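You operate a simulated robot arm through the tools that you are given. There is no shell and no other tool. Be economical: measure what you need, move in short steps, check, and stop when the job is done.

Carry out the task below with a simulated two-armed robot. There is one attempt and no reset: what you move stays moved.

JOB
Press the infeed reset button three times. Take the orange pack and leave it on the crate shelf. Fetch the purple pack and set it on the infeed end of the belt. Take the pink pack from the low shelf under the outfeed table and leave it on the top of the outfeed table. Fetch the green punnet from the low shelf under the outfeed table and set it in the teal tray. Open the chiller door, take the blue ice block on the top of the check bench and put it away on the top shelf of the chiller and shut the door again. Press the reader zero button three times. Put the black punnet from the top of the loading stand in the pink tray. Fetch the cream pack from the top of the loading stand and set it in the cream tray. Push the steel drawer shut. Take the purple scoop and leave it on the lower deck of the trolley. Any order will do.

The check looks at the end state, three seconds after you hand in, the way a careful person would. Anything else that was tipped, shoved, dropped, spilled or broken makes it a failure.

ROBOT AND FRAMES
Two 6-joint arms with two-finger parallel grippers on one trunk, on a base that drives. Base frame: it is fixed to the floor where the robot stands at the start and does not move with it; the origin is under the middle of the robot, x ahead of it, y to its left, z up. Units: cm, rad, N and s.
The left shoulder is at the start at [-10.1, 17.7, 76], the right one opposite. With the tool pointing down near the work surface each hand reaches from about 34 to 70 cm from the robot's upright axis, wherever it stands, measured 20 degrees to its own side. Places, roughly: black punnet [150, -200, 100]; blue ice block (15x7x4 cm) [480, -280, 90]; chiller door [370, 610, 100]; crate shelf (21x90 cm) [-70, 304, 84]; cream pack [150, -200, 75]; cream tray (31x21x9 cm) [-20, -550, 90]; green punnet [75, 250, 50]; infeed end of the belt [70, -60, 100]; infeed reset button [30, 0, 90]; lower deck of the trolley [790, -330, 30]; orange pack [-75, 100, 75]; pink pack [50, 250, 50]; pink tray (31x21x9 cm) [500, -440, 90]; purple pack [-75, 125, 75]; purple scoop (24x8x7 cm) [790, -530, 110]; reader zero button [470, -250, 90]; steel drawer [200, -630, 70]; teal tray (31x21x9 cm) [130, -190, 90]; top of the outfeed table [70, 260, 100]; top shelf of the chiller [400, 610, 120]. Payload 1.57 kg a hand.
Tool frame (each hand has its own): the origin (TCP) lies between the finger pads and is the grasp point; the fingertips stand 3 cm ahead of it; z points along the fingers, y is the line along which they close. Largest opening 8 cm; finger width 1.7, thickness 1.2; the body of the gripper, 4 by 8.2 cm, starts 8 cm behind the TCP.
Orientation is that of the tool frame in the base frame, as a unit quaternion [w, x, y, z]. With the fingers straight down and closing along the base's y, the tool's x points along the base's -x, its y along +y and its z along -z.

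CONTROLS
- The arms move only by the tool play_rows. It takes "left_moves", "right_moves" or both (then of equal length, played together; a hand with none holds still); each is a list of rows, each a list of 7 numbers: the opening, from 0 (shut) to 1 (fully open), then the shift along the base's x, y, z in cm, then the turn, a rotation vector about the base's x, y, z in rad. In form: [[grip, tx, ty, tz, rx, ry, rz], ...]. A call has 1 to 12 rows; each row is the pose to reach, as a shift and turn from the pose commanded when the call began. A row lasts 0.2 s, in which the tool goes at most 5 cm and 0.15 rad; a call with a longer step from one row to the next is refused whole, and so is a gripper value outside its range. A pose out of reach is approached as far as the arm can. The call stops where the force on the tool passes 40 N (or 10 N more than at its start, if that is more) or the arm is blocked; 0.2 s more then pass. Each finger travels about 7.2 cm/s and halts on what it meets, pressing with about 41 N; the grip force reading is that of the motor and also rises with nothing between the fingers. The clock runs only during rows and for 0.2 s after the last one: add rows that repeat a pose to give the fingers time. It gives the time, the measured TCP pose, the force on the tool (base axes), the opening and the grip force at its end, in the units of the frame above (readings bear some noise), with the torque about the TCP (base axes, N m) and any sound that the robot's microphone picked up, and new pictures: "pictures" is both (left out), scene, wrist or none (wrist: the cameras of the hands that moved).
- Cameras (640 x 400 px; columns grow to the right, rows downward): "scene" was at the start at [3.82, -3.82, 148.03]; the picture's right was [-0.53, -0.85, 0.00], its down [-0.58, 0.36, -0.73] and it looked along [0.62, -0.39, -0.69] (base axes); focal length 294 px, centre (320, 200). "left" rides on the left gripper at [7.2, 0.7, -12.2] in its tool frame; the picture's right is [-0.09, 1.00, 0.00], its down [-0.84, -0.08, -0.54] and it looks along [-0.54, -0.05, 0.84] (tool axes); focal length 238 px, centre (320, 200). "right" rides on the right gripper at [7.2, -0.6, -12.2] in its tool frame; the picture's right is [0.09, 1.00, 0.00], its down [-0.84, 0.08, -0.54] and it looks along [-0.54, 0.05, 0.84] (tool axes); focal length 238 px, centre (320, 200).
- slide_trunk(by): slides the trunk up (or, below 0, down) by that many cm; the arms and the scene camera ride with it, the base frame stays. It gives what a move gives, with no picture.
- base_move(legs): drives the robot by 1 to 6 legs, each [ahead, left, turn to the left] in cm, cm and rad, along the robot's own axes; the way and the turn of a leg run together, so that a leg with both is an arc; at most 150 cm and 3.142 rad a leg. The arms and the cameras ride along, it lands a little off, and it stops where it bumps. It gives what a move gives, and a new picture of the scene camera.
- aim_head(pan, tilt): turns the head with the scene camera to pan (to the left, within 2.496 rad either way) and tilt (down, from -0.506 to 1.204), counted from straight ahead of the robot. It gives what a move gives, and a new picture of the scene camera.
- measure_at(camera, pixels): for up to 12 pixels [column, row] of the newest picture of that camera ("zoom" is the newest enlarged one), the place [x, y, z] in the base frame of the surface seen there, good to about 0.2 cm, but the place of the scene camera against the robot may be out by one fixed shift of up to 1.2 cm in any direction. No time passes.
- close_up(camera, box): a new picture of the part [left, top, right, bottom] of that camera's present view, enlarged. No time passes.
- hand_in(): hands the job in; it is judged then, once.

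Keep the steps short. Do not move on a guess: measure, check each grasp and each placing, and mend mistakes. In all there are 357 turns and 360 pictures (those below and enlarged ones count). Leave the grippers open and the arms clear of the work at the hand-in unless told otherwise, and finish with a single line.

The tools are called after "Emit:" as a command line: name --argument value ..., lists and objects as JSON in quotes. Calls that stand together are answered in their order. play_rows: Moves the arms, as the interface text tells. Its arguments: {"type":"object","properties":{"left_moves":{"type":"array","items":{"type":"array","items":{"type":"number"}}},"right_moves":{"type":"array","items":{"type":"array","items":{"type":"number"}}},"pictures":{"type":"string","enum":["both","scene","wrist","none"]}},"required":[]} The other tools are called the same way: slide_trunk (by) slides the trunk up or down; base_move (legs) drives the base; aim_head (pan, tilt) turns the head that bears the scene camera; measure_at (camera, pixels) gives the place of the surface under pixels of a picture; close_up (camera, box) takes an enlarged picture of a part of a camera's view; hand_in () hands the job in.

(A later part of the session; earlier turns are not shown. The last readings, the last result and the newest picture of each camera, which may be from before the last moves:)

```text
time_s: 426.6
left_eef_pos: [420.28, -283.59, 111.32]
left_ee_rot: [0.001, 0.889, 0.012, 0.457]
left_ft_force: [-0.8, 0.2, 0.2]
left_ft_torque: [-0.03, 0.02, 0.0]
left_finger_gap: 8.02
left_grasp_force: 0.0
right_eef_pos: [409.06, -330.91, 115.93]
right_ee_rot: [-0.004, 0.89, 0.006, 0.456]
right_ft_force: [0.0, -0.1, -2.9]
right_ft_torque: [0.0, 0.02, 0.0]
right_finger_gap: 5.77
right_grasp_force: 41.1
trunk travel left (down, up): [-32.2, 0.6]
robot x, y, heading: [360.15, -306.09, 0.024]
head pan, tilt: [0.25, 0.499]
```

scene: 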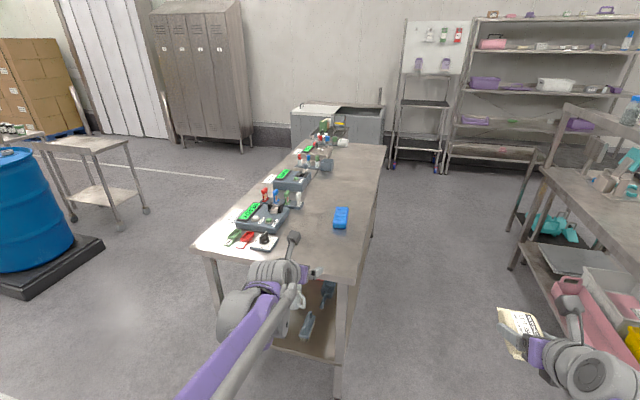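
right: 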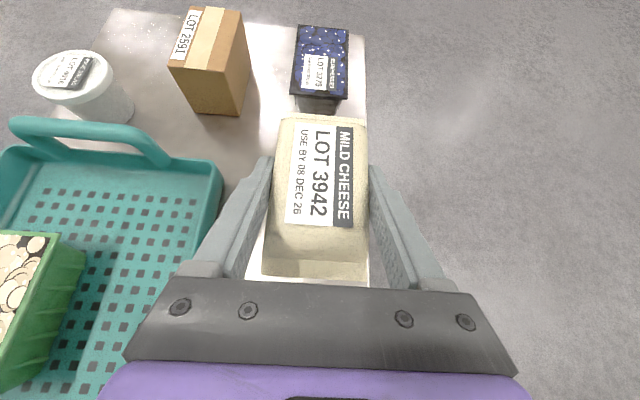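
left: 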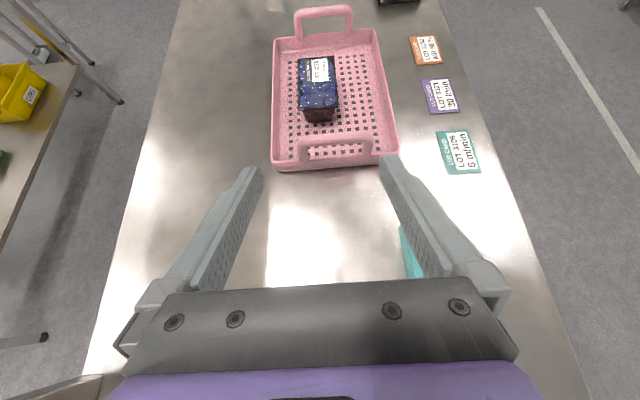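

Emit:
close_up --camera "scene" --box '[190, 130, 390, 270]'

Emit:
close_up --camera "scene" --box '[215, 185, 315, 255]'

```text
2.86 times, centred on (290, 200) of scene
```

zoom: 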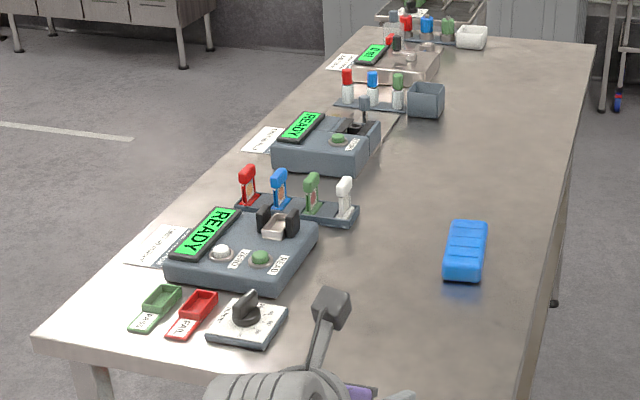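

```text
5.71 times, centred on (265, 220) of scene
```

zoom: 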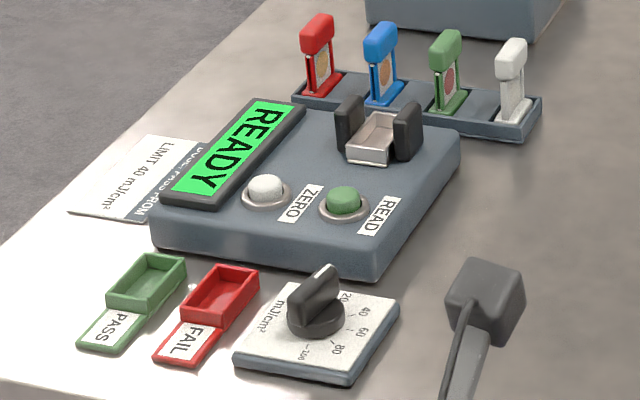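

Emit:
measure_at --camera "zoom" --pixels '[[267, 185], [266, 178], [344, 198], [300, 160], [280, 215], [220, 230], [380, 160], [317, 25], [380, 40], [315, 290], [230, 285], [340, 130]]'

Emit:
measure_at --camera "scene" --pixels '[[340, 218], [335, 228], [347, 228], [342, 208], [334, 208], [349, 210], [345, 240]]'

```text
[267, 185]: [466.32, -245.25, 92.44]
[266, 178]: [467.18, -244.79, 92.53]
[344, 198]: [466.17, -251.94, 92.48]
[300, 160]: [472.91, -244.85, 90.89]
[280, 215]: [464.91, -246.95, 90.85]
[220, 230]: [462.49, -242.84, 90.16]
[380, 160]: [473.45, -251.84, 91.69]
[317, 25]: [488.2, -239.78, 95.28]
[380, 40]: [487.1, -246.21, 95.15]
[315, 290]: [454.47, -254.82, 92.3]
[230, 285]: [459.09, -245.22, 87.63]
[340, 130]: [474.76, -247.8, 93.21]
```

```text
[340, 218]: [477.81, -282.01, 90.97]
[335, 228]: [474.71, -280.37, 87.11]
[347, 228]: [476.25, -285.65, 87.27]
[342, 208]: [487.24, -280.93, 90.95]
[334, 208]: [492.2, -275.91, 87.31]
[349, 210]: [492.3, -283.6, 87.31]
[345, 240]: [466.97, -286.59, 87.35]
```

ZERO is the white dome at ≈[466.5,-245,93]; ice block around [481,-282.5], z 88–91.6. Drive ahead 28 and left 38 for the button.

Emit:
base_move --legs '[[28, 38, -0.024]]'

Emit:
play_rows --left_moves '[[0.7, 0, 0, 2, 0, 0.12, 0], [0.3, 0, 0, 4, 0, 0.24, 0], [0, 0, 0, 5, 0, 0.36, 0], [0, 0, 0, 5, 0, 0.48, 0], [0, 0, 0, 5, 0, 0.6, 0], [0, 0, 0, 5, 0, 0.7, 0]]' --pictures "both"

```text
time_s: 430.4
left_eef_pos: [448.87, -247.05, 111.19]
left_ee_rot: [0.006, 0.889, 0.001, 0.458]
left_ft_force: [0.5, 0.2, -0.5]
left_ft_torque: [-0.03, 0.01, 0.02]
left_finger_gap: 7.98
left_grasp_force: 0.0
right_eef_pos: [436.43, -294.07, 115.97]
right_ee_rot: [0.003, 0.89, -0.006, 0.455]
right_ft_force: [0.0, 0.4, -1.9]
right_ft_torque: [-0.03, 0.04, 0.0]
right_finger_gap: 5.78
right_grasp_force: 41.3
trunk travel left (down, up): [-32.2, 0.6]
robot x, y, heading: [388.44, -267.96, -0.009]
head pan, tilt: [0.25, 0.499]
```

scene: 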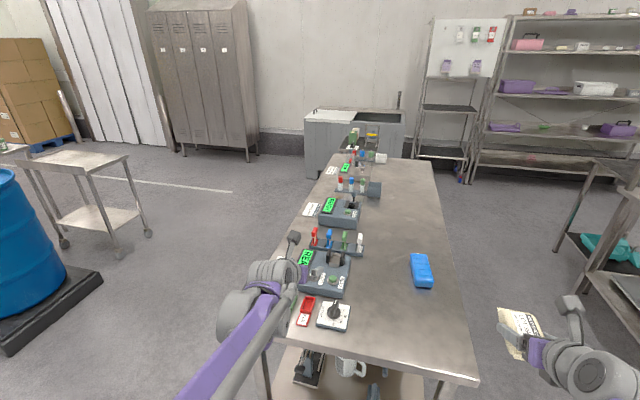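

```text
time_s: 431.9
left_eef_pos: [448.67, -245.04, 116.28]
left_ee_rot: [0.012, 0.992, -0.006, 0.125]
left_ft_force: [-0.6, -0.4, 0.2]
left_ft_torque: [-0.01, -0.03, 0.0]
left_finger_gap: 0.01
left_grasp_force: 21.3
left hand out of reach, approached as far as the arm can: row 3, 4, 5, 6
right_eef_pos: [436.46, -294.18, 115.86]
right_ee_rot: [0.003, 0.89, -0.007, 0.455]
right_ft_force: [-0.4, -0.7, -2.2]
right_ft_torque: [0.01, 0.04, 0.01]
right_finger_gap: 5.79
right_grasp_force: 40.6
trunk travel left (down, up): [-32.2, 0.6]
robot x, y, heading: [388.64, -268.21, -0.006]
head pan, tilt: [0.25, 0.499]
```

scene: 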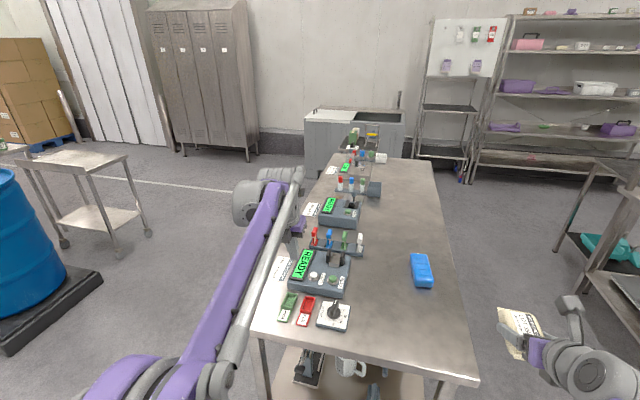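
left: 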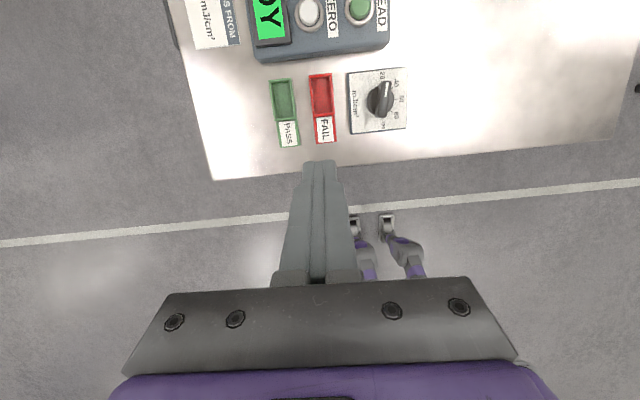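

Emit:
measure_at --camera "left" --pixels '[[310, 12], [310, 20], [304, 14], [316, 14], [361, 10], [325, 62], [380, 100], [332, 25]]'

```text
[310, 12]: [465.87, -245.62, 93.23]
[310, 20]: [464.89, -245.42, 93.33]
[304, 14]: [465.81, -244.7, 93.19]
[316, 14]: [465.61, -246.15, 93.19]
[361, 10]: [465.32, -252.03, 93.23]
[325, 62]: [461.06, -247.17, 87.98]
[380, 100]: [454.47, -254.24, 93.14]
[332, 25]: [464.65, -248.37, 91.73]
```

Button centre [465.6,-245.4], top z 93.3. Move the closed fingertips to hover ~1.5 cm above it.

Emit:
play_rows --left_moves '[[0, 4, 0, 0, 0, 0, 0], [0, 8, -0.2, 0, 0, 0, 0], [0, 12, -0.4, 0, 0, 0, 0], [0, 16.2, -0.4, -2, 0, 0, 0], [0, 16.2, -0.4, -6, 0, 0, 0], [0, 16.2, -0.4, -10, 0, 0, 0], [0, 16.2, -0.4, -14, 0, 0, 0], [0, 16.2, -0.4, -17, 0, 0, 0], [0, 16.2, -0.4, -18.3, 0, 0, 0]]' --pictures "both"

```text
time_s: 433.9
left_eef_pos: [464.81, -243.73, 97.89]
left_ee_rot: [0.012, 0.992, -0.008, 0.125]
left_ft_force: [0.3, 0.4, -0.1]
left_ft_torque: [-0.03, -0.01, -0.01]
left_finger_gap: 0.0
left_grasp_force: 21.6
left hand out of reach, approached as far as the arm can: row 1, 2, 3, 4, 5, 6, 7, 8, 9
right_eef_pos: [436.38, -294.17, 115.77]
right_ee_rot: [0.002, 0.891, -0.006, 0.455]
right_ft_force: [-1.2, -0.3, -1.9]
right_ft_torque: [0.0, 0.03, 0.02]
right_finger_gap: 5.79
right_grasp_force: 40.9
trunk travel left (down, up): [-32.2, 0.6]
robot x, y, heading: [387.98, -268.17, -0.005]
head pan, tilt: [0.25, 0.499]
```

scene: 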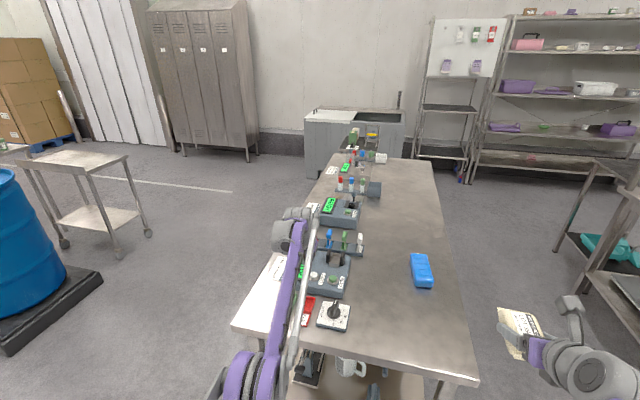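
left: 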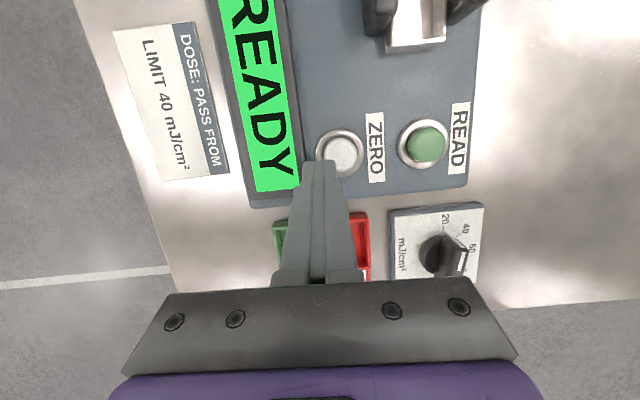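

Emit:
base_move --legs '[[0, -3, 0]]'

Emit:
play_rows --left_moves '[[0, 0.3, 0.4, 0.3, 0, 0, 0], [0, 0.6, 0.8, 0.3, 0, 0, 0]]' --pictures "wrist"

Emit:
measure_at --camera "left" --pixels '[[320, 150], [330, 150], [318, 165], [310, 152]]'

```text
time_s: 434.8
left_eef_pos: [464.74, -246.53, 97.97]
left_ee_rot: [0.012, 0.992, -0.009, 0.127]
left_ft_force: [-0.2, 1.0, -0.1]
left_ft_torque: [-0.01, -0.02, 0.02]
left_finger_gap: 0.01
left_grasp_force: 21.5
right_eef_pos: [436.33, -297.03, 115.81]
right_ee_rot: [0.002, 0.89, -0.004, 0.456]
right_ft_force: [-0.6, 0.2, -2.8]
right_ft_torque: [-0.02, 0.01, 0.0]
right_finger_gap: 5.8
right_grasp_force: 40.9
trunk travel left (down, up): [-32.2, 0.6]
robot x, y, heading: [388.0, -270.99, -0.006]
head pan, tilt: [0.25, 0.499]
```

scene: 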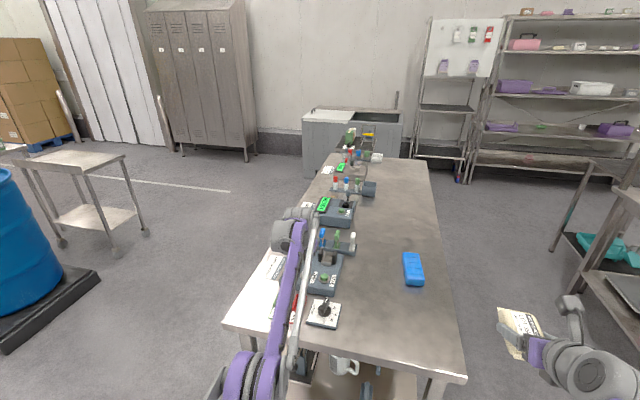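

```text
time_s: 435.4
left_eef_pos: [465.04, -246.29, 98.16]
left_ee_rot: [0.011, 0.992, -0.009, 0.127]
left_ft_force: [-0.3, 0.1, 0.2]
left_ft_torque: [0.03, -0.01, 0.01]
left_finger_gap: 0.0
left_grasp_force: 21.0
left hand out of reach, approached as far as the arm can: row 2
right_eef_pos: [436.32, -297.16, 115.78]
right_ee_rot: [0.002, 0.89, -0.006, 0.456]
right_ft_force: [0.3, 0.0, -2.3]
right_ft_torque: [0.0, 0.03, 0.01]
right_finger_gap: 5.81
right_grasp_force: 41.4
trunk travel left (down, up): [-32.2, 0.6]
robot x, y, heading: [387.96, -271.06, -0.002]
head pan, tilt: [0.25, 0.499]
```

left: 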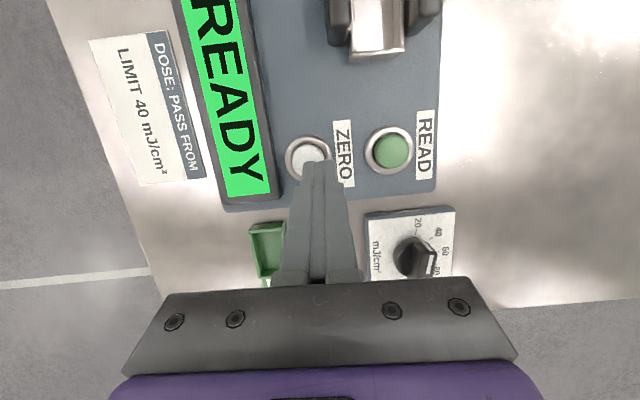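

```text
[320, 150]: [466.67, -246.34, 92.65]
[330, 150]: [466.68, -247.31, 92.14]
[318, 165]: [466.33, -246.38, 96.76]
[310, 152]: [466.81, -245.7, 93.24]
```

Emit:
base_move --legs '[[0, 0.9, 0]]'

Emit:
play_rows --left_moves '[[0, 0, 0, -0.6, 0, 0, 0], [0, 0, 0, -1.2, 0, 0, 0], [0, 0, 0, -1.6, 0, 0, 0], [0, 0, 0, -1.9, 0, 0, 0], [0, 0, 0, -2.2, 0, 0, 0]]' --pictures "wrist"

```text
time_s: 436.2
left_eef_pos: [464.98, -245.41, 98.23]
left_ee_rot: [0.011, 0.992, -0.009, 0.127]
left_ft_force: [0.1, -1.0, 0.5]
left_ft_torque: [0.0, -0.05, 0.0]
left_finger_gap: 0.0
left_grasp_force: 21.3
right_eef_pos: [436.39, -296.32, 115.92]
right_ee_rot: [0.001, 0.89, -0.005, 0.455]
right_ft_force: [-0.5, -0.2, -2.4]
right_ft_torque: [0.0, 0.04, 0.0]
right_finger_gap: 5.78
right_grasp_force: 41.2
trunk travel left (down, up): [-32.2, 0.6]
robot x, y, heading: [388.5, -270.25, -0.005]
head pan, tilt: [0.25, 0.499]
```

scene: 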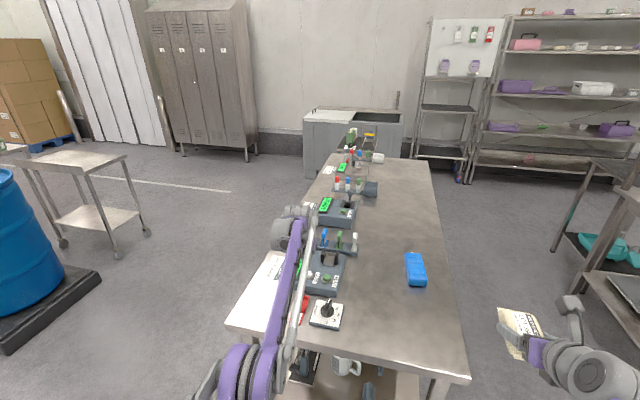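

```text
time_s: 437.4
left_eef_pos: [465.17, -245.39, 96.13]
left_ee_rot: [0.012, 0.992, -0.009, 0.127]
left_ft_force: [1.7, 0.5, 1.1]
left_ft_torque: [0.05, -0.03, -0.03]
left_finger_gap: 0.02
left_grasp_force: 21.5
right_eef_pos: [436.5, -296.25, 115.8]
right_ee_rot: [0.003, 0.89, -0.006, 0.455]
right_ft_force: [0.5, -0.7, -2.7]
right_ft_torque: [-0.01, 0.05, 0.0]
right_finger_gap: 5.76
right_grasp_force: 41.1
trunk travel left (down, up): [-32.2, 0.6]
robot x, y, heading: [388.1, -269.73, -0.004]
head pan, tilt: [0.25, 0.499]
```

left: 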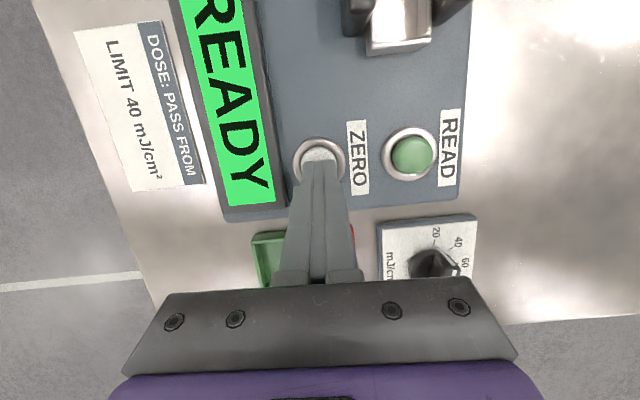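

Fingertips are right on the white ZERO dome, touching. Press down gently.

Emit:
play_rows --left_moves '[[0, 0, 0, -0.2, 0, 0, 0], [0, 0, 0, -0.4, 0, 0, 0], [0, 0, 0, -0.6, 0, 0, 0], [0, 0, 0, -0.8, 0, 0, 0]]' --pictures "none"

```text
time_s: 438.4
left_eef_pos: [465.09, -245.43, 95.39]
left_ee_rot: [0.011, 0.992, -0.008, 0.128]
left_ft_force: [9.0, -0.3, 20.9]
left_ft_torque: [0.02, -0.27, 0.02]
left_finger_gap: 0.0
left_grasp_force: 21.5
right_eef_pos: [436.28, -296.3, 115.97]
right_ee_rot: [0.002, 0.89, -0.006, 0.457]
right_ft_force: [-0.5, 0.0, -2.4]
right_ft_torque: [0.0, 0.04, 0.01]
right_finger_gap: 5.78
right_grasp_force: 41.1
trunk travel left (down, up): [-32.2, 0.6]
robot x, y, heading: [388.11, -270.27, -0.001]
head pan, tilt: [0.25, 0.499]
heard: click
```

Click 1. Lift fully and press twice more.

Emit:
play_rows --left_moves '[[0, 0, 0, 0.8, 0, 0, 0], [0, 0, 0, 1.8, 0, 0, 0], [0, 0, 0, 1.8, 0, 0, 0], [0, 0, 0, 0.9, 0, 0, 0], [0, 0, 0, 0.5, 0, 0, 0], [0, 0, 0, 0.2, 0, 0, 0], [0, 0, 0, 0, 0, 0, 0]]' --pictures "none"

Emit:
play_rows --left_moves '[[0, 0, 0, 0.8, 0, 0, 0], [0, 0, 0, 1.8, 0, 0, 0], [0, 0, 0, 1.8, 0, 0, 0], [0, 0, 0, 0.9, 0, 0, 0], [0, 0, 0, 0.5, 0, 0, 0], [0, 0, 0, 0.2, 0, 0, 0], [0, 0, 0, 0, 0, 0, 0]]' --pictures "none"

```text
time_s: 440.0
left_eef_pos: [465.06, -245.36, 95.47]
left_ee_rot: [0.011, 0.991, -0.008, 0.13]
left_ft_force: [9.1, 3.5, 26.6]
left_ft_torque: [0.13, -0.3, -0.07]
left_finger_gap: 0.0
left_grasp_force: 21.9
right_eef_pos: [436.3, -296.16, 116.02]
right_ee_rot: [0.003, 0.89, -0.005, 0.456]
right_ft_force: [0.6, -0.6, -2.7]
right_ft_torque: [-0.02, 0.03, 0.0]
right_finger_gap: 5.79
right_grasp_force: 40.8
trunk travel left (down, up): [-32.2, 0.6]
robot x, y, heading: [388.17, -269.99, -0.007]
head pan, tilt: [0.25, 0.499]
heard: click
```

```text
time_s: 441.6
left_eef_pos: [465.12, -245.39, 95.5]
left_ee_rot: [0.011, 0.992, -0.009, 0.128]
left_ft_force: [0.8, 0.1, 20.1]
left_ft_torque: [-0.01, -0.01, -0.06]
left_finger_gap: 0.0
left_grasp_force: 21.3
right_eef_pos: [436.34, -296.33, 115.98]
right_ee_rot: [0.002, 0.89, -0.005, 0.456]
right_ft_force: [0.7, -0.4, -2.6]
right_ft_torque: [-0.01, 0.03, -0.01]
right_finger_gap: 5.78
right_grasp_force: 40.5
trunk travel left (down, up): [-32.2, 0.6]
robot x, y, heading: [388.14, -270.05, -0.005]
head pan, tilt: [0.25, 0.499]
heard: click
```

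Three clicks. Raise the hand, tilt back to the forward-down pose, and shift right toward the ice block.

Emit:
play_rows --left_moves '[[0, 0, 0, 3, 0, 0, 0], [0, -1, 0, 7, 0, 0, 0], [0.2, -3, 0, 11, 0, -0.12, 0], [0.5, -6, 0, 15, 0, -0.24, 0], [0.8, -9, 0, 18, 0, -0.36, 0], [1, -12, 0, 20, 0, -0.48, 0], [1, -14, 0, 20, 0, -0.6, 0], [1, -14, 0, 20, 0, -0.7, 0]]' --pictures "none"

Emit:
base_move --legs '[[0, -34, 0]]'

Emit:
close_up --camera "left" --box '[160, 0, 480, 200]'

```text
time_s: 443.4
left_eef_pos: [451.03, -245.25, 115.22]
left_ee_rot: [0.008, 0.887, -0.014, 0.461]
left_ft_force: [-1.0, 0.5, 0.2]
left_ft_torque: [-0.01, -0.02, 0.0]
left_finger_gap: 8.0
left_grasp_force: 0.0
right_eef_pos: [436.33, -296.12, 115.83]
right_ee_rot: [0.001, 0.89, -0.005, 0.455]
right_ft_force: [-0.4, 0.6, -2.0]
right_ft_torque: [-0.03, 0.03, -0.01]
right_finger_gap: 5.78
right_grasp_force: 40.8
trunk travel left (down, up): [-32.2, 0.6]
robot x, y, heading: [388.31, -270.47, -0.005]
head pan, tilt: [0.25, 0.499]
```

```text
time_s: 446.9
left_eef_pos: [450.93, -279.4, 115.15]
left_ee_rot: [0.009, 0.888, -0.015, 0.459]
left_ft_force: [-0.3, -0.2, -0.3]
left_ft_torque: [0.0, -0.01, -0.02]
left_finger_gap: 8.01
left_grasp_force: 0.1
right_eef_pos: [436.02, -330.17, 115.73]
right_ee_rot: [0.003, 0.89, -0.007, 0.455]
right_ft_force: [0.5, -0.5, -3.4]
right_ft_torque: [0.01, 0.02, 0.0]
right_finger_gap: 5.77
right_grasp_force: 41.2
trunk travel left (down, up): [-32.2, 0.6]
robot x, y, heading: [388.11, -304.02, -0.006]
head pan, tilt: [0.25, 0.499]
```

scene: 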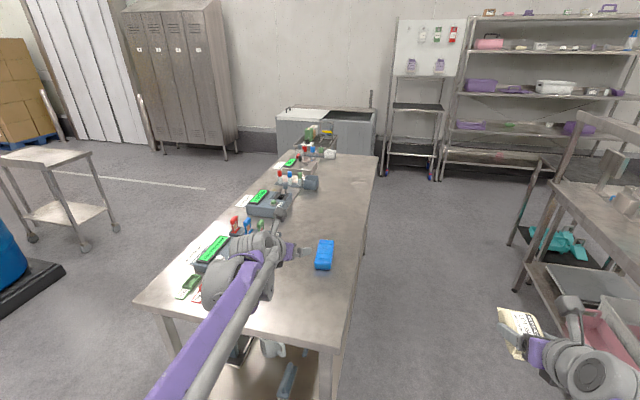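

```text
2.00 times, centred on (320, 100) of left
```

zoom: 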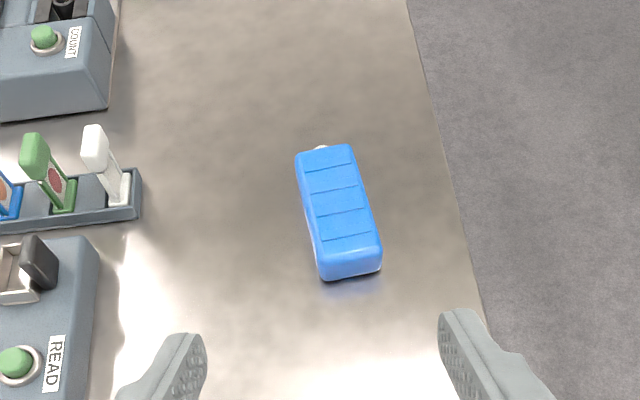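

Emit:
measure_at --camera "zoom" --pixels '[[319, 262], [379, 250], [297, 160], [350, 147], [340, 210], [322, 278], [379, 270], [322, 270], [305, 215], [372, 210], [420, 300], [310, 245]]'

```text
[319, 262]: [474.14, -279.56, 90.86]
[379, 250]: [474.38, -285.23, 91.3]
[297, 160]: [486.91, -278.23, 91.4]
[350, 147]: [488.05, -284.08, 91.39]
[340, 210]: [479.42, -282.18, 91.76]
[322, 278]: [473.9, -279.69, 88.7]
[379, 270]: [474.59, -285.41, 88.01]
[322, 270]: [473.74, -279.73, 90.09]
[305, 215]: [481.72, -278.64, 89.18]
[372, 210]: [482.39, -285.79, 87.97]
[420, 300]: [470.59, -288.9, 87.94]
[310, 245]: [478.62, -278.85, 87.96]
```

Ice block: centre [481,-281.8], ~6.5 wide, yaw ≈+0.1. Move base 8 ahead and 9 right, then align the left hand (yaw +0.13).

Emit:
base_move --legs '[[8, -9, 0]]'

Emit:
play_rows --left_moves '[[1, 1, 1, -3, 0, 0, 0.03], [1, 3, 2, -6, 0, 0, 0.07], [1, 5, 3, -9, 0, 0, 0.1], [1, 7, 4, -12, 0, 0, 0.13], [1, 10, 5, -14, 0, 0, 0.13], [1, 13, 6, -16, 0, 0, 0.13], [1, 15, 6.2, -18, 0, 0, 0.13]]' --pictures "wrist"

```text
time_s: 448.4
left_eef_pos: [458.6, -288.53, 115.28]
left_ee_rot: [0.01, 0.888, -0.015, 0.46]
left_ft_force: [0.3, -0.2, -0.1]
left_ft_torque: [0.0, -0.01, 0.01]
left_finger_gap: 8.02
left_grasp_force: 0.1
right_eef_pos: [443.69, -339.41, 115.85]
right_ee_rot: [0.004, 0.89, -0.007, 0.455]
right_ft_force: [0.1, 1.4, -2.8]
right_ft_torque: [-0.03, 0.04, 0.01]
right_finger_gap: 5.78
right_grasp_force: 41.0
trunk travel left (down, up): [-32.2, 0.6]
robot x, y, heading: [395.97, -313.11, -0.012]
head pan, tilt: [0.25, 0.499]
```

scene: 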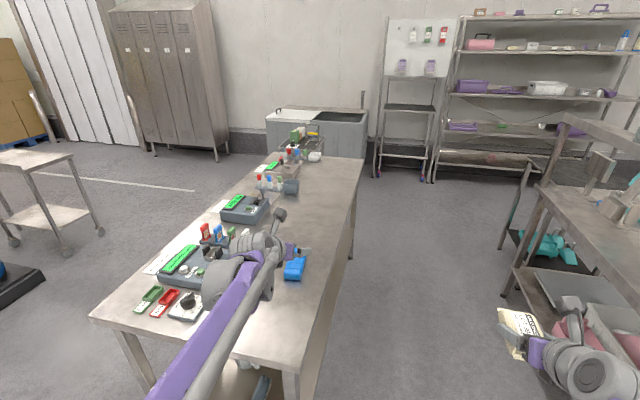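

```text
time_s: 450.0
left_eef_pos: [473.87, -282.48, 96.96]
left_ee_rot: [-0.021, 0.888, 0.042, 0.458]
left_ft_force: [0.8, -0.1, -0.1]
left_ft_torque: [0.0, 0.01, 0.02]
left_finger_gap: 8.01
left_grasp_force: 0.0
right_eef_pos: [443.83, -339.57, 115.81]
right_ee_rot: [0.003, 0.89, -0.007, 0.456]
right_ft_force: [0.6, -0.2, -2.5]
right_ft_torque: [-0.03, -0.03, -0.01]
right_finger_gap: 5.77
right_grasp_force: 41.1
trunk travel left (down, up): [-32.2, 0.6]
robot x, y, heading: [395.82, -313.36, -0.013]
head pan, tilt: [0.25, 0.499]
```

left: 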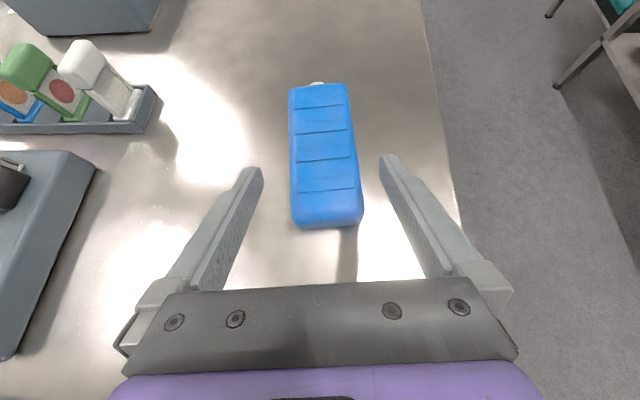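

Emit:
measure_at --camera "left" --pixels '[[293, 150], [355, 150], [289, 95], [347, 88], [292, 200], [362, 200], [325, 150], [330, 228], [318, 86]]'

```text
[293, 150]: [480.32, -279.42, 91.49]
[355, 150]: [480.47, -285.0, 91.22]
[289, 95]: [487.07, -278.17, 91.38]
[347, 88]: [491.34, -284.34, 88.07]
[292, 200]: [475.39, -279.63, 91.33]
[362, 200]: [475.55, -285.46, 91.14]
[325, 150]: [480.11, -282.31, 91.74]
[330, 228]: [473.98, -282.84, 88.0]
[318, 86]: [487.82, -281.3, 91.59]
```

Aligned. Descend and grasp.

Emit:
play_rows --left_moves '[[1, 0, -0.3, -1.3, 0, 0, 0], [1, 2.4, -0.1, -3, 0, 0, 0], [1, 4.8, 0.1, -4.7, 0, 0, 0], [1, 7.1, 0.3, -6.35, 0, 0, 0], [1, 7.1, 0.3, -6.35, 0, 0, 0]]' --pictures "wrist"

```text
time_s: 451.2
left_eef_pos: [480.8, -281.94, 90.89]
left_ee_rot: [-0.021, 0.887, 0.043, 0.458]
left_ft_force: [-0.7, -0.1, 0.0]
left_ft_torque: [0.0, -0.02, 0.01]
left_finger_gap: 7.99
left_grasp_force: 0.0
right_eef_pos: [443.68, -339.51, 115.81]
right_ee_rot: [0.003, 0.89, -0.007, 0.456]
right_ft_force: [-1.0, 0.7, -2.4]
right_ft_torque: [0.0, 0.01, 0.01]
right_finger_gap: 5.77
right_grasp_force: 40.8
trunk travel left (down, up): [-32.2, 0.6]
robot x, y, heading: [395.9, -312.78, -0.006]
head pan, tilt: [0.25, 0.499]
```

left: 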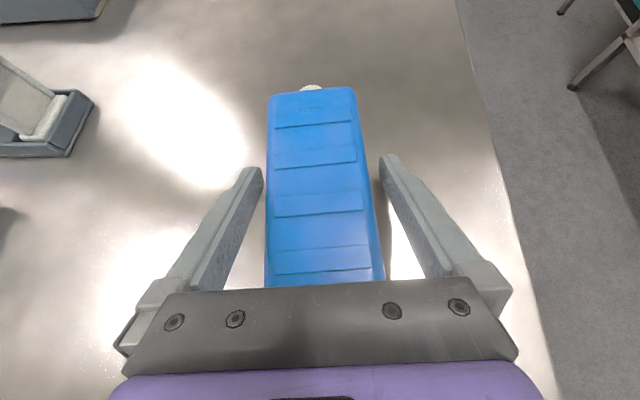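

Emit:
play_rows --left_moves '[[1, 0, -0.2, -0.3, 0, 0, 0], [0.7, 0, -0.2, -0.3, 0, 0, 0], [0.4, 0, -0.2, -0.3, 0, 0, 0], [0.1, 0, -0.2, -0.3, 0, 0, 0], [0, 0, -0.2, -0.3, 0, 0, 0], [0, 0, -0.2, -0.3, 0, 0, 0], [0, 0, -0.2, 2, 0, 0, 0], [0, 0, -0.2, 5, 0, 0, 0]]' --pictures "wrist"

```text
time_s: 453.0
left_eef_pos: [480.95, -282.19, 95.86]
left_ee_rot: [-0.021, 0.888, 0.043, 0.458]
left_ft_force: [0.5, 0.2, -3.6]
left_ft_torque: [0.01, 0.01, 0.02]
left_finger_gap: 6.4
left_grasp_force: 41.3
right_eef_pos: [443.79, -339.3, 115.88]
right_ee_rot: [0.003, 0.891, -0.007, 0.455]
right_ft_force: [-0.2, 0.8, -3.4]
right_ft_torque: [0.02, 0.05, 0.02]
right_finger_gap: 5.77
right_grasp_force: 40.9
trunk travel left (down, up): [-32.2, 0.6]
robot x, y, heading: [396.2, -312.96, -0.01]
head pan, tilt: [0.25, 0.499]
```

left: 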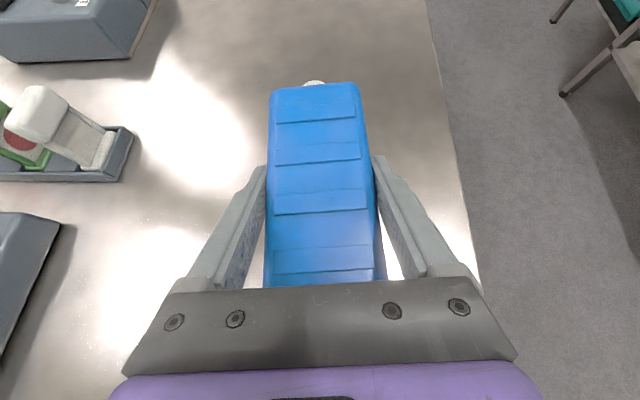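

Ice block held. Retract and drive toward the cream tray area (-20,-550).

Emit:
play_rows --left_moves '[[0, -2, 0, 4, 0, 0, 0], [0, -5, 0, 8, 0, 0, 0], [0, -8, 0, 11, 0, 0, 0], [0, -12, 0, 13, 0, 0, 0], [0, -16, 0, 15, 0, 0, 0], [0, -20, 0, 16, 0, 0, 0], [0, -24, 0, 16, 0, 0, 0], [0, -28, 0, 16, 0, 0, 0]]' --pictures "none"

Emit:
base_move --legs '[[-80, 0, 0], [0, 0, 1.57], [0, 0, 1.575], [100, 0, 0], [100, 0, 0], [0, 130, 0]]'

Emit:
aim_head --pan 0.3 --tilt 0.35

```text
time_s: 454.8
left_eef_pos: [452.65, -282.12, 111.71]
left_ee_rot: [-0.021, 0.887, 0.042, 0.459]
left_ft_force: [-1.2, 0.2, -2.6]
left_ft_torque: [-0.02, 0.04, 0.0]
left_finger_gap: 6.39
left_grasp_force: 40.6
right_eef_pos: [443.57, -339.33, 115.8]
right_ee_rot: [0.004, 0.89, -0.008, 0.456]
right_ft_force: [-0.5, 0.3, -2.4]
right_ft_torque: [-0.02, 0.01, -0.01]
right_finger_gap: 5.8
right_grasp_force: 41.0
trunk travel left (down, up): [-32.2, 0.6]
robot x, y, heading: [395.79, -313.18, -0.013]
head pan, tilt: [0.25, 0.499]
```

```text
time_s: 487.8
left_eef_pos: [51.49, -469.52, 111.63]
left_ee_rot: [-0.458, -0.026, 0.888, -0.012]
left_ft_force: [0.4, 0.0, -3.6]
left_ft_torque: [0.03, -0.02, -0.01]
left_finger_gap: 6.36
left_grasp_force: 41.4
right_eef_pos: [62.62, -412.41, 115.77]
right_ee_rot: [-0.456, 0.024, 0.89, 0.011]
right_ft_force: [0.5, -0.9, -2.0]
right_ft_torque: [0.01, -0.04, -0.01]
right_finger_gap: 5.75
right_grasp_force: 41.5
trunk travel left (down, up): [-32.2, 0.6]
robot x, y, heading: [109.92, -440.93, 3.094]
head pan, tilt: [0.25, 0.499]
```

scene: 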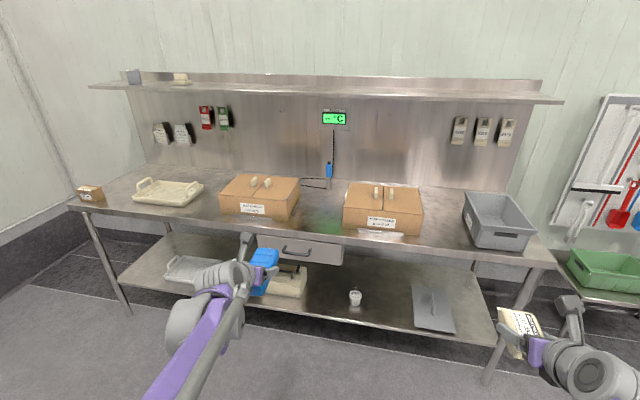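

```text
time_s: 488.5
left_eef_pos: [51.6, -469.44, 111.75]
left_ee_rot: [-0.458, -0.026, 0.889, -0.012]
left_ft_force: [0.4, 0.2, -2.3]
left_ft_torque: [-0.01, 0.0, -0.03]
left_finger_gap: 6.37
left_grasp_force: 41.1
right_eef_pos: [62.68, -412.4, 115.77]
right_ee_rot: [-0.455, 0.024, 0.89, 0.012]
right_ft_force: [-0.5, 0.3, -2.5]
right_ft_torque: [-0.01, -0.06, -0.02]
right_finger_gap: 5.77
right_grasp_force: 41.1
trunk travel left (down, up): [-32.2, 0.6]
robot x, y, heading: [109.42, -440.42, 3.096]
head pan, tilt: [0.3, 0.351]
```

scene: 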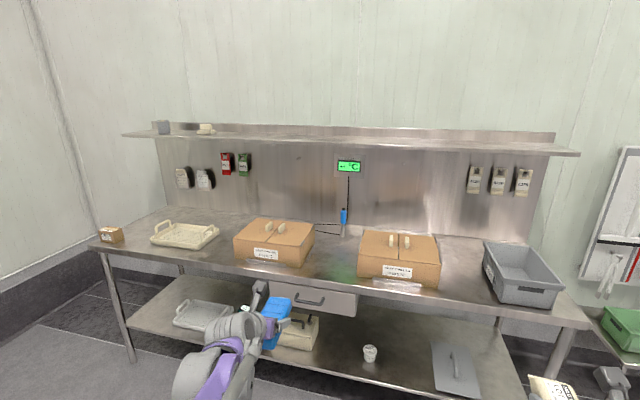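

Emit:
measure_at --camera "scene" --pixels '[[185, 236], [153, 240], [215, 232], [172, 222], [205, 247], [92, 245], [300, 290], [200, 260], [250, 222], [205, 135], [580, 155], [110, 235]]'

Emit:
close_up --camera "scene" --box '[80, 110, 330, 290]'

```text
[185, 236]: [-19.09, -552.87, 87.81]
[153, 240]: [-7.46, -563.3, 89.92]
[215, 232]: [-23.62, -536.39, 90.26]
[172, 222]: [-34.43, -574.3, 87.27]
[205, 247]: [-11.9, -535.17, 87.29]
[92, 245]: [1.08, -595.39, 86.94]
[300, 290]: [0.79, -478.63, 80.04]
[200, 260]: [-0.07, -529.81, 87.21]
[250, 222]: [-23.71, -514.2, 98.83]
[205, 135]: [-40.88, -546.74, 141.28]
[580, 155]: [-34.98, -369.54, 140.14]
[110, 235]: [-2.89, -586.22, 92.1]
```

```text
2.22 times, centred on (205, 200) of scene
```

zoom: 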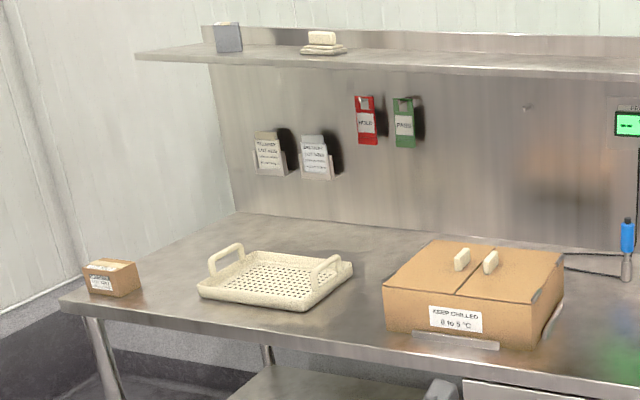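

Emit:
measure_at --camera "scene" --pixels '[[40, 60], [20, 200], [10, 280], [120, 100]]'

Emit:
base_move --legs '[[0, 0, 0.047], [0, 110, 0]]'

Emit:
aim_head --pan 0.2 --tilt 0.55

```text
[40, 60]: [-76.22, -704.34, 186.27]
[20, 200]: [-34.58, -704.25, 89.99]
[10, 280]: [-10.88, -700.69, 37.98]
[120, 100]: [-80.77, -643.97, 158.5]
```

```text
time_s: 498.8
left_eef_pos: [53.38, -581.99, 111.61]
left_ee_rot: [-0.457, -0.05, 0.888, -0.025]
left_ft_force: [-0.6, -0.5, -2.2]
left_ft_torque: [0.01, -0.01, -0.01]
left_finger_gap: 6.37
left_grasp_force: 40.9
right_eef_pos: [61.5, -524.52, 115.91]
right_ee_rot: [-0.456, 0.001, 0.89, 0.0]
right_ft_force: [0.1, 0.2, -3.1]
right_ft_torque: [-0.01, -0.03, 0.04]
right_finger_gap: 5.77
right_grasp_force: 41.3
trunk travel left (down, up): [-32.2, 0.6]
robot x, y, heading: [109.7, -549.93, -3.139]
head pan, tilt: [0.3, 0.351]
```

scene: 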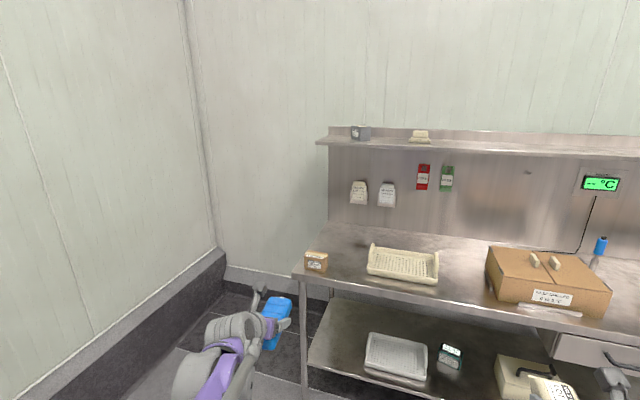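

```text
time_s: 499.6
left_eef_pos: [53.38, -582.03, 111.57]
left_ee_rot: [-0.457, -0.051, 0.888, -0.025]
left_ft_force: [0.1, -0.5, -2.9]
left_ft_torque: [-0.04, -0.05, -0.03]
left_finger_gap: 6.37
left_grasp_force: 40.5
right_eef_pos: [61.27, -524.51, 115.72]
right_ee_rot: [-0.456, 0.0, 0.89, -0.001]
right_ft_force: [-0.2, 0.2, -3.2]
right_ft_torque: [-0.04, -0.03, 0.02]
right_finger_gap: 5.78
right_grasp_force: 40.8
trunk travel left (down, up): [-32.2, 0.6]
robot x, y, heading: [109.84, -550.19, -3.137]
head pan, tilt: [0.201, 0.55]
```

scene: 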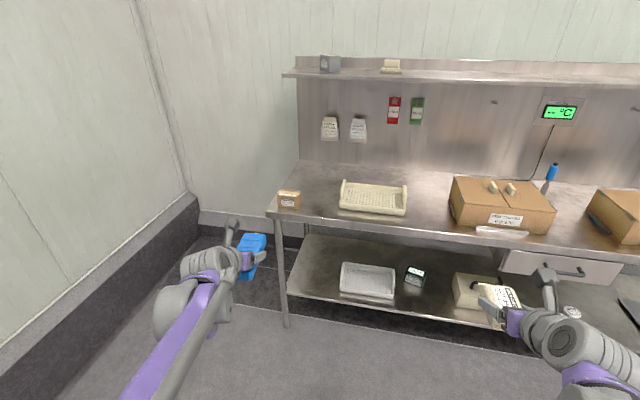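

Move the base to about (68,-575).

Emit:
base_move --legs '[[0, 25, 0], [41, 0, 0]]'

Emit:
close_up --camera "right" --box '[0, 0, 640, 400]'

```text
time_s: 504.5
left_eef_pos: [13.2, -606.88, 111.61]
left_ee_rot: [-0.458, -0.046, 0.887, -0.022]
left_ft_force: [-0.2, 0.4, -3.3]
left_ft_torque: [-0.01, -0.01, -0.03]
left_finger_gap: 6.34
left_grasp_force: 41.4
right_eef_pos: [21.78, -549.45, 115.78]
right_ee_rot: [-0.456, 0.004, 0.89, 0.002]
right_ft_force: [-0.1, -0.3, -2.4]
right_ft_torque: [0.02, 0.0, 0.0]
right_finger_gap: 5.77
right_grasp_force: 41.0
trunk travel left (down, up): [-32.2, 0.6]
robot x, y, heading: [70.21, -575.32, 3.136]
head pan, tilt: [0.201, 0.55]
```

scene: 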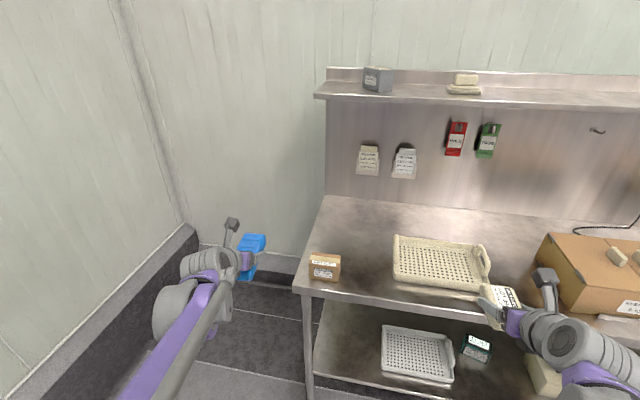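

```text
1.00 times, centred on (320, 200) of right (not enlarged: the box is as wide or as high as the picture)
```

zoom: 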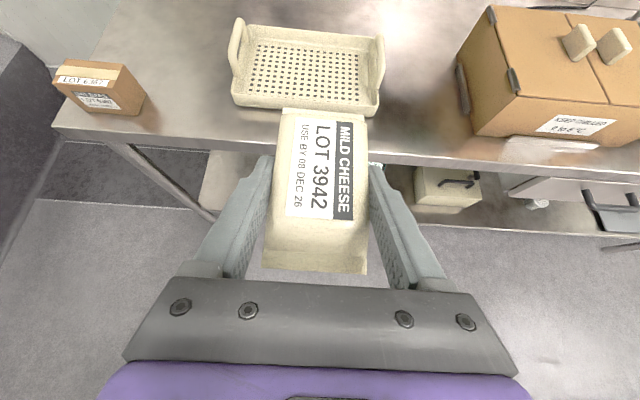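

Emit:
measure_at --camera "zoom" --pixels '[[305, 70], [235, 100], [375, 108], [245, 30], [378, 38], [237, 25], [380, 50], [330, 85], [470, 80]]'

```text
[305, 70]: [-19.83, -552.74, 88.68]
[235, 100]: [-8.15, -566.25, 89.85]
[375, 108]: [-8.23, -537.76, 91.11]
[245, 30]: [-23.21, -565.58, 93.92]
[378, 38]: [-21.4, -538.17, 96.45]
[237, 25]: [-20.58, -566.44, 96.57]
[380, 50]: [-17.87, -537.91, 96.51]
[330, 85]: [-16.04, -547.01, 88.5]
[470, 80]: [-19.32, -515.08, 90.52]
```

Emit:
base_move --legs '[[5, 0, 0]]'

Emit:
play_rows --right_moves '[[0, -4, 0, 0, 0, 0, 0], [0, -8, -0.5, 0, 0, 0, 0], [0, -12, -1, -1, 0, 0, 0], [0, -16, -1.5, -3, 0, 0, 0], [0, -20, -1.5, -5, 0, 0, 0], [0, -24, -1.5, -7, 0, 0, 0], [0, -28, -1.5, -9, 0, 0, 0], [0, -31.5, -1.5, -12, 0, 0, 0], [0, -34.8, -1.5, -15, 0, 0, 0], [0, -34.8, -1.5, -18, 0, 0, 0], [0, -34.8, -1.5, -21, 0, 0, 0], [0, -34.8, -1.5, -22.8, 0, 0, 0]]' --pictures "both"

```text
time_s: 505.4
left_eef_pos: [8.4, -606.83, 111.62]
left_ee_rot: [-0.459, -0.047, 0.887, -0.023]
left_ft_force: [0.5, 0.0, -3.1]
left_ft_torque: [0.02, 0.02, 0.04]
left_finger_gap: 6.36
left_grasp_force: 41.0
right_eef_pos: [16.97, -549.51, 115.73]
right_ee_rot: [-0.456, 0.004, 0.89, 0.001]
right_ft_force: [0.5, -0.5, -2.0]
right_ft_torque: [-0.04, 0.02, -0.03]
right_finger_gap: 5.77
right_grasp_force: 41.2
trunk travel left (down, up): [-32.2, 0.6]
robot x, y, heading: [65.22, -575.32, 3.14]
head pan, tilt: [0.201, 0.55]
```

scene: 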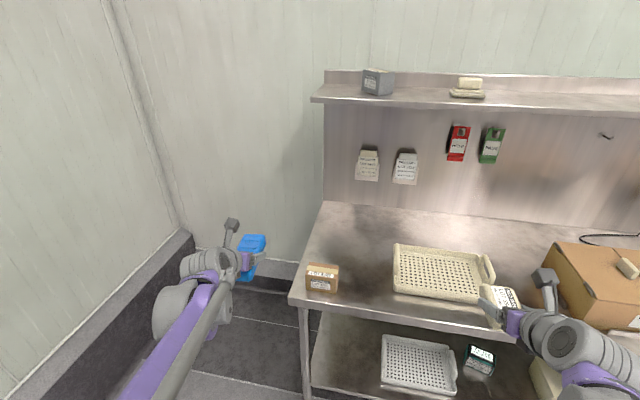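

```text
time_s: 508.0
left_eef_pos: [8.23, -606.91, 111.42]
left_ee_rot: [-0.458, -0.046, 0.887, -0.023]
left_ft_force: [0.1, -0.1, -2.8]
left_ft_torque: [0.0, -0.02, -0.04]
left_finger_gap: 6.37
left_grasp_force: 41.3
right_eef_pos: [-18.2, -551.06, 92.89]
right_ee_rot: [-0.454, 0.004, 0.891, 0.001]
right_ft_force: [0.7, 0.2, -2.6]
right_ft_torque: [0.02, -0.03, 0.02]
right_finger_gap: 5.75
right_grasp_force: 40.7
trunk travel left (down, up): [-32.2, 0.6]
robot x, y, heading: [64.63, -575.63, 3.139]
head pan, tilt: [0.201, 0.55]
```

scene: 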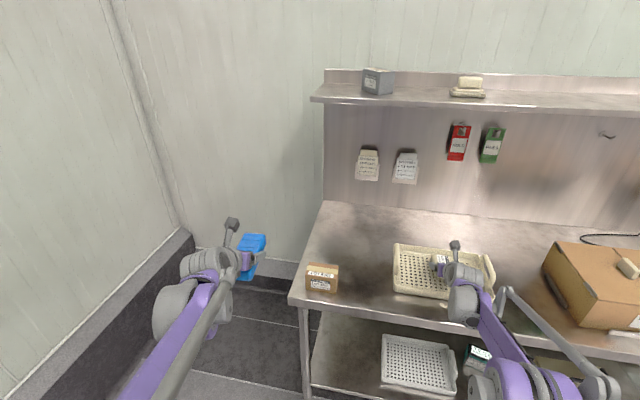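
right: 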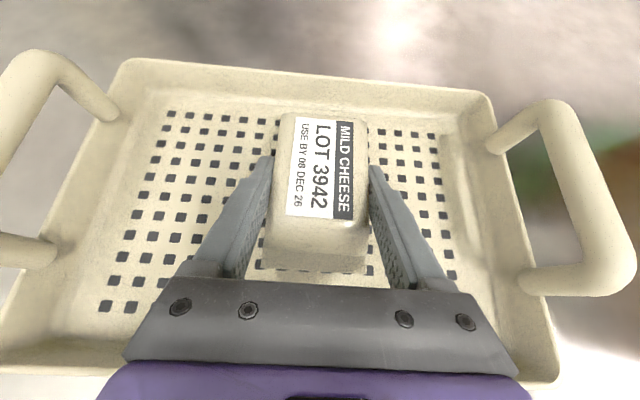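

Centred in the tray. Lower ~1.2 cm, release, and retreat.

Emit:
play_rows --right_moves '[[0, 0, 0, -0.5, 0, 0, 0], [0, 0, 0, -0.9, 0, 0, 0], [0, 0, 0, -1.2, 0, 0, 0]]' --pictures "none"

Emit:
play_rows --right_moves '[[0.4, 0, 0, 0, 0, 0, 0], [0.9, 0, 0, 0, 0, 0, 0], [1, 0, 0, 0, 0, 0, 0], [1, 2, 0, 1.4, 0, 0, 0], [1, 5, 0, 3.5, 0, 0, 0], [1, 8, 0, 6, 0, 0, 0], [1, 12, 0, 9, 0, 0, 0], [1, 16, 0, 12, 0, 0, 0], [1, 20, 0, 15, 0, 0, 0], [1, 24, 0, 18, 0, 0, 0], [1, 28, 0, 20, 0, 0, 0]]' --pictures "both"

```text
time_s: 508.8
left_eef_pos: [8.22, -606.95, 111.58]
left_ee_rot: [-0.458, -0.045, 0.887, -0.022]
left_ft_force: [0.2, 0.1, -2.5]
left_ft_torque: [-0.04, -0.03, 0.01]
left_finger_gap: 6.4
left_grasp_force: 40.4
right_eef_pos: [-18.06, -550.94, 91.7]
right_ee_rot: [-0.455, 0.003, 0.891, 0.001]
right_ft_force: [-0.2, 0.3, -3.0]
right_ft_torque: [0.0, -0.02, 0.0]
right_finger_gap: 5.77
right_grasp_force: 41.4
trunk travel left (down, up): [-32.2, 0.6]
robot x, y, heading: [65.17, -575.01, 3.137]
head pan, tilt: [0.201, 0.55]
```

```text
time_s: 511.2
left_eef_pos: [8.33, -606.96, 111.62]
left_ee_rot: [-0.458, -0.046, 0.887, -0.023]
left_ft_force: [0.0, -0.2, -3.1]
left_ft_torque: [-0.01, 0.01, 0.02]
left_finger_gap: 6.37
left_grasp_force: 41.2
right_eef_pos: [9.92, -551.13, 112.22]
right_ee_rot: [-0.455, 0.003, 0.89, 0.001]
right_ft_force: [-0.4, 0.2, 0.5]
right_ft_torque: [0.03, -0.02, 0.01]
right_finger_gap: 8.02
right_grasp_force: 0.0
trunk travel left (down, up): [-32.2, 0.6]
robot x, y, heading: [64.81, -575.47, 3.138]
head pan, tilt: [0.201, 0.55]
```

scene: 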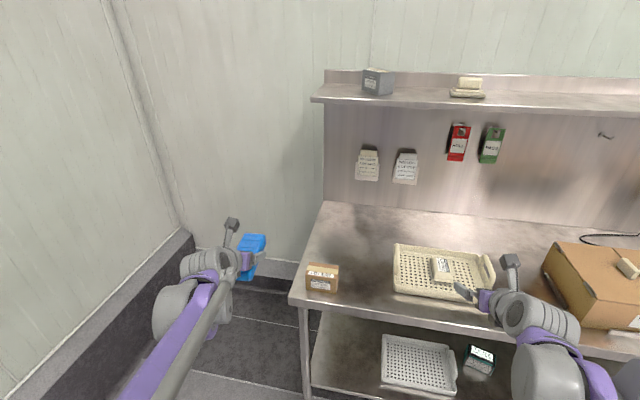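
right: 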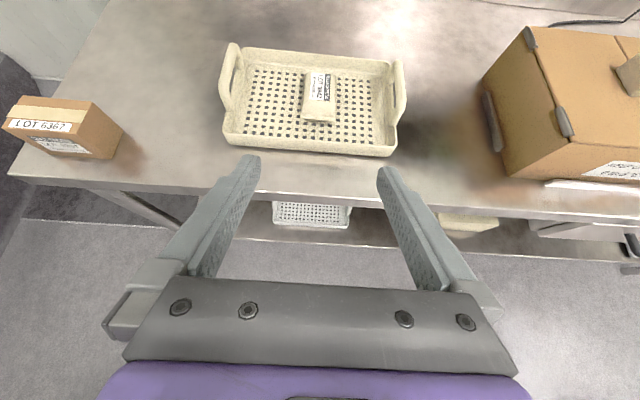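

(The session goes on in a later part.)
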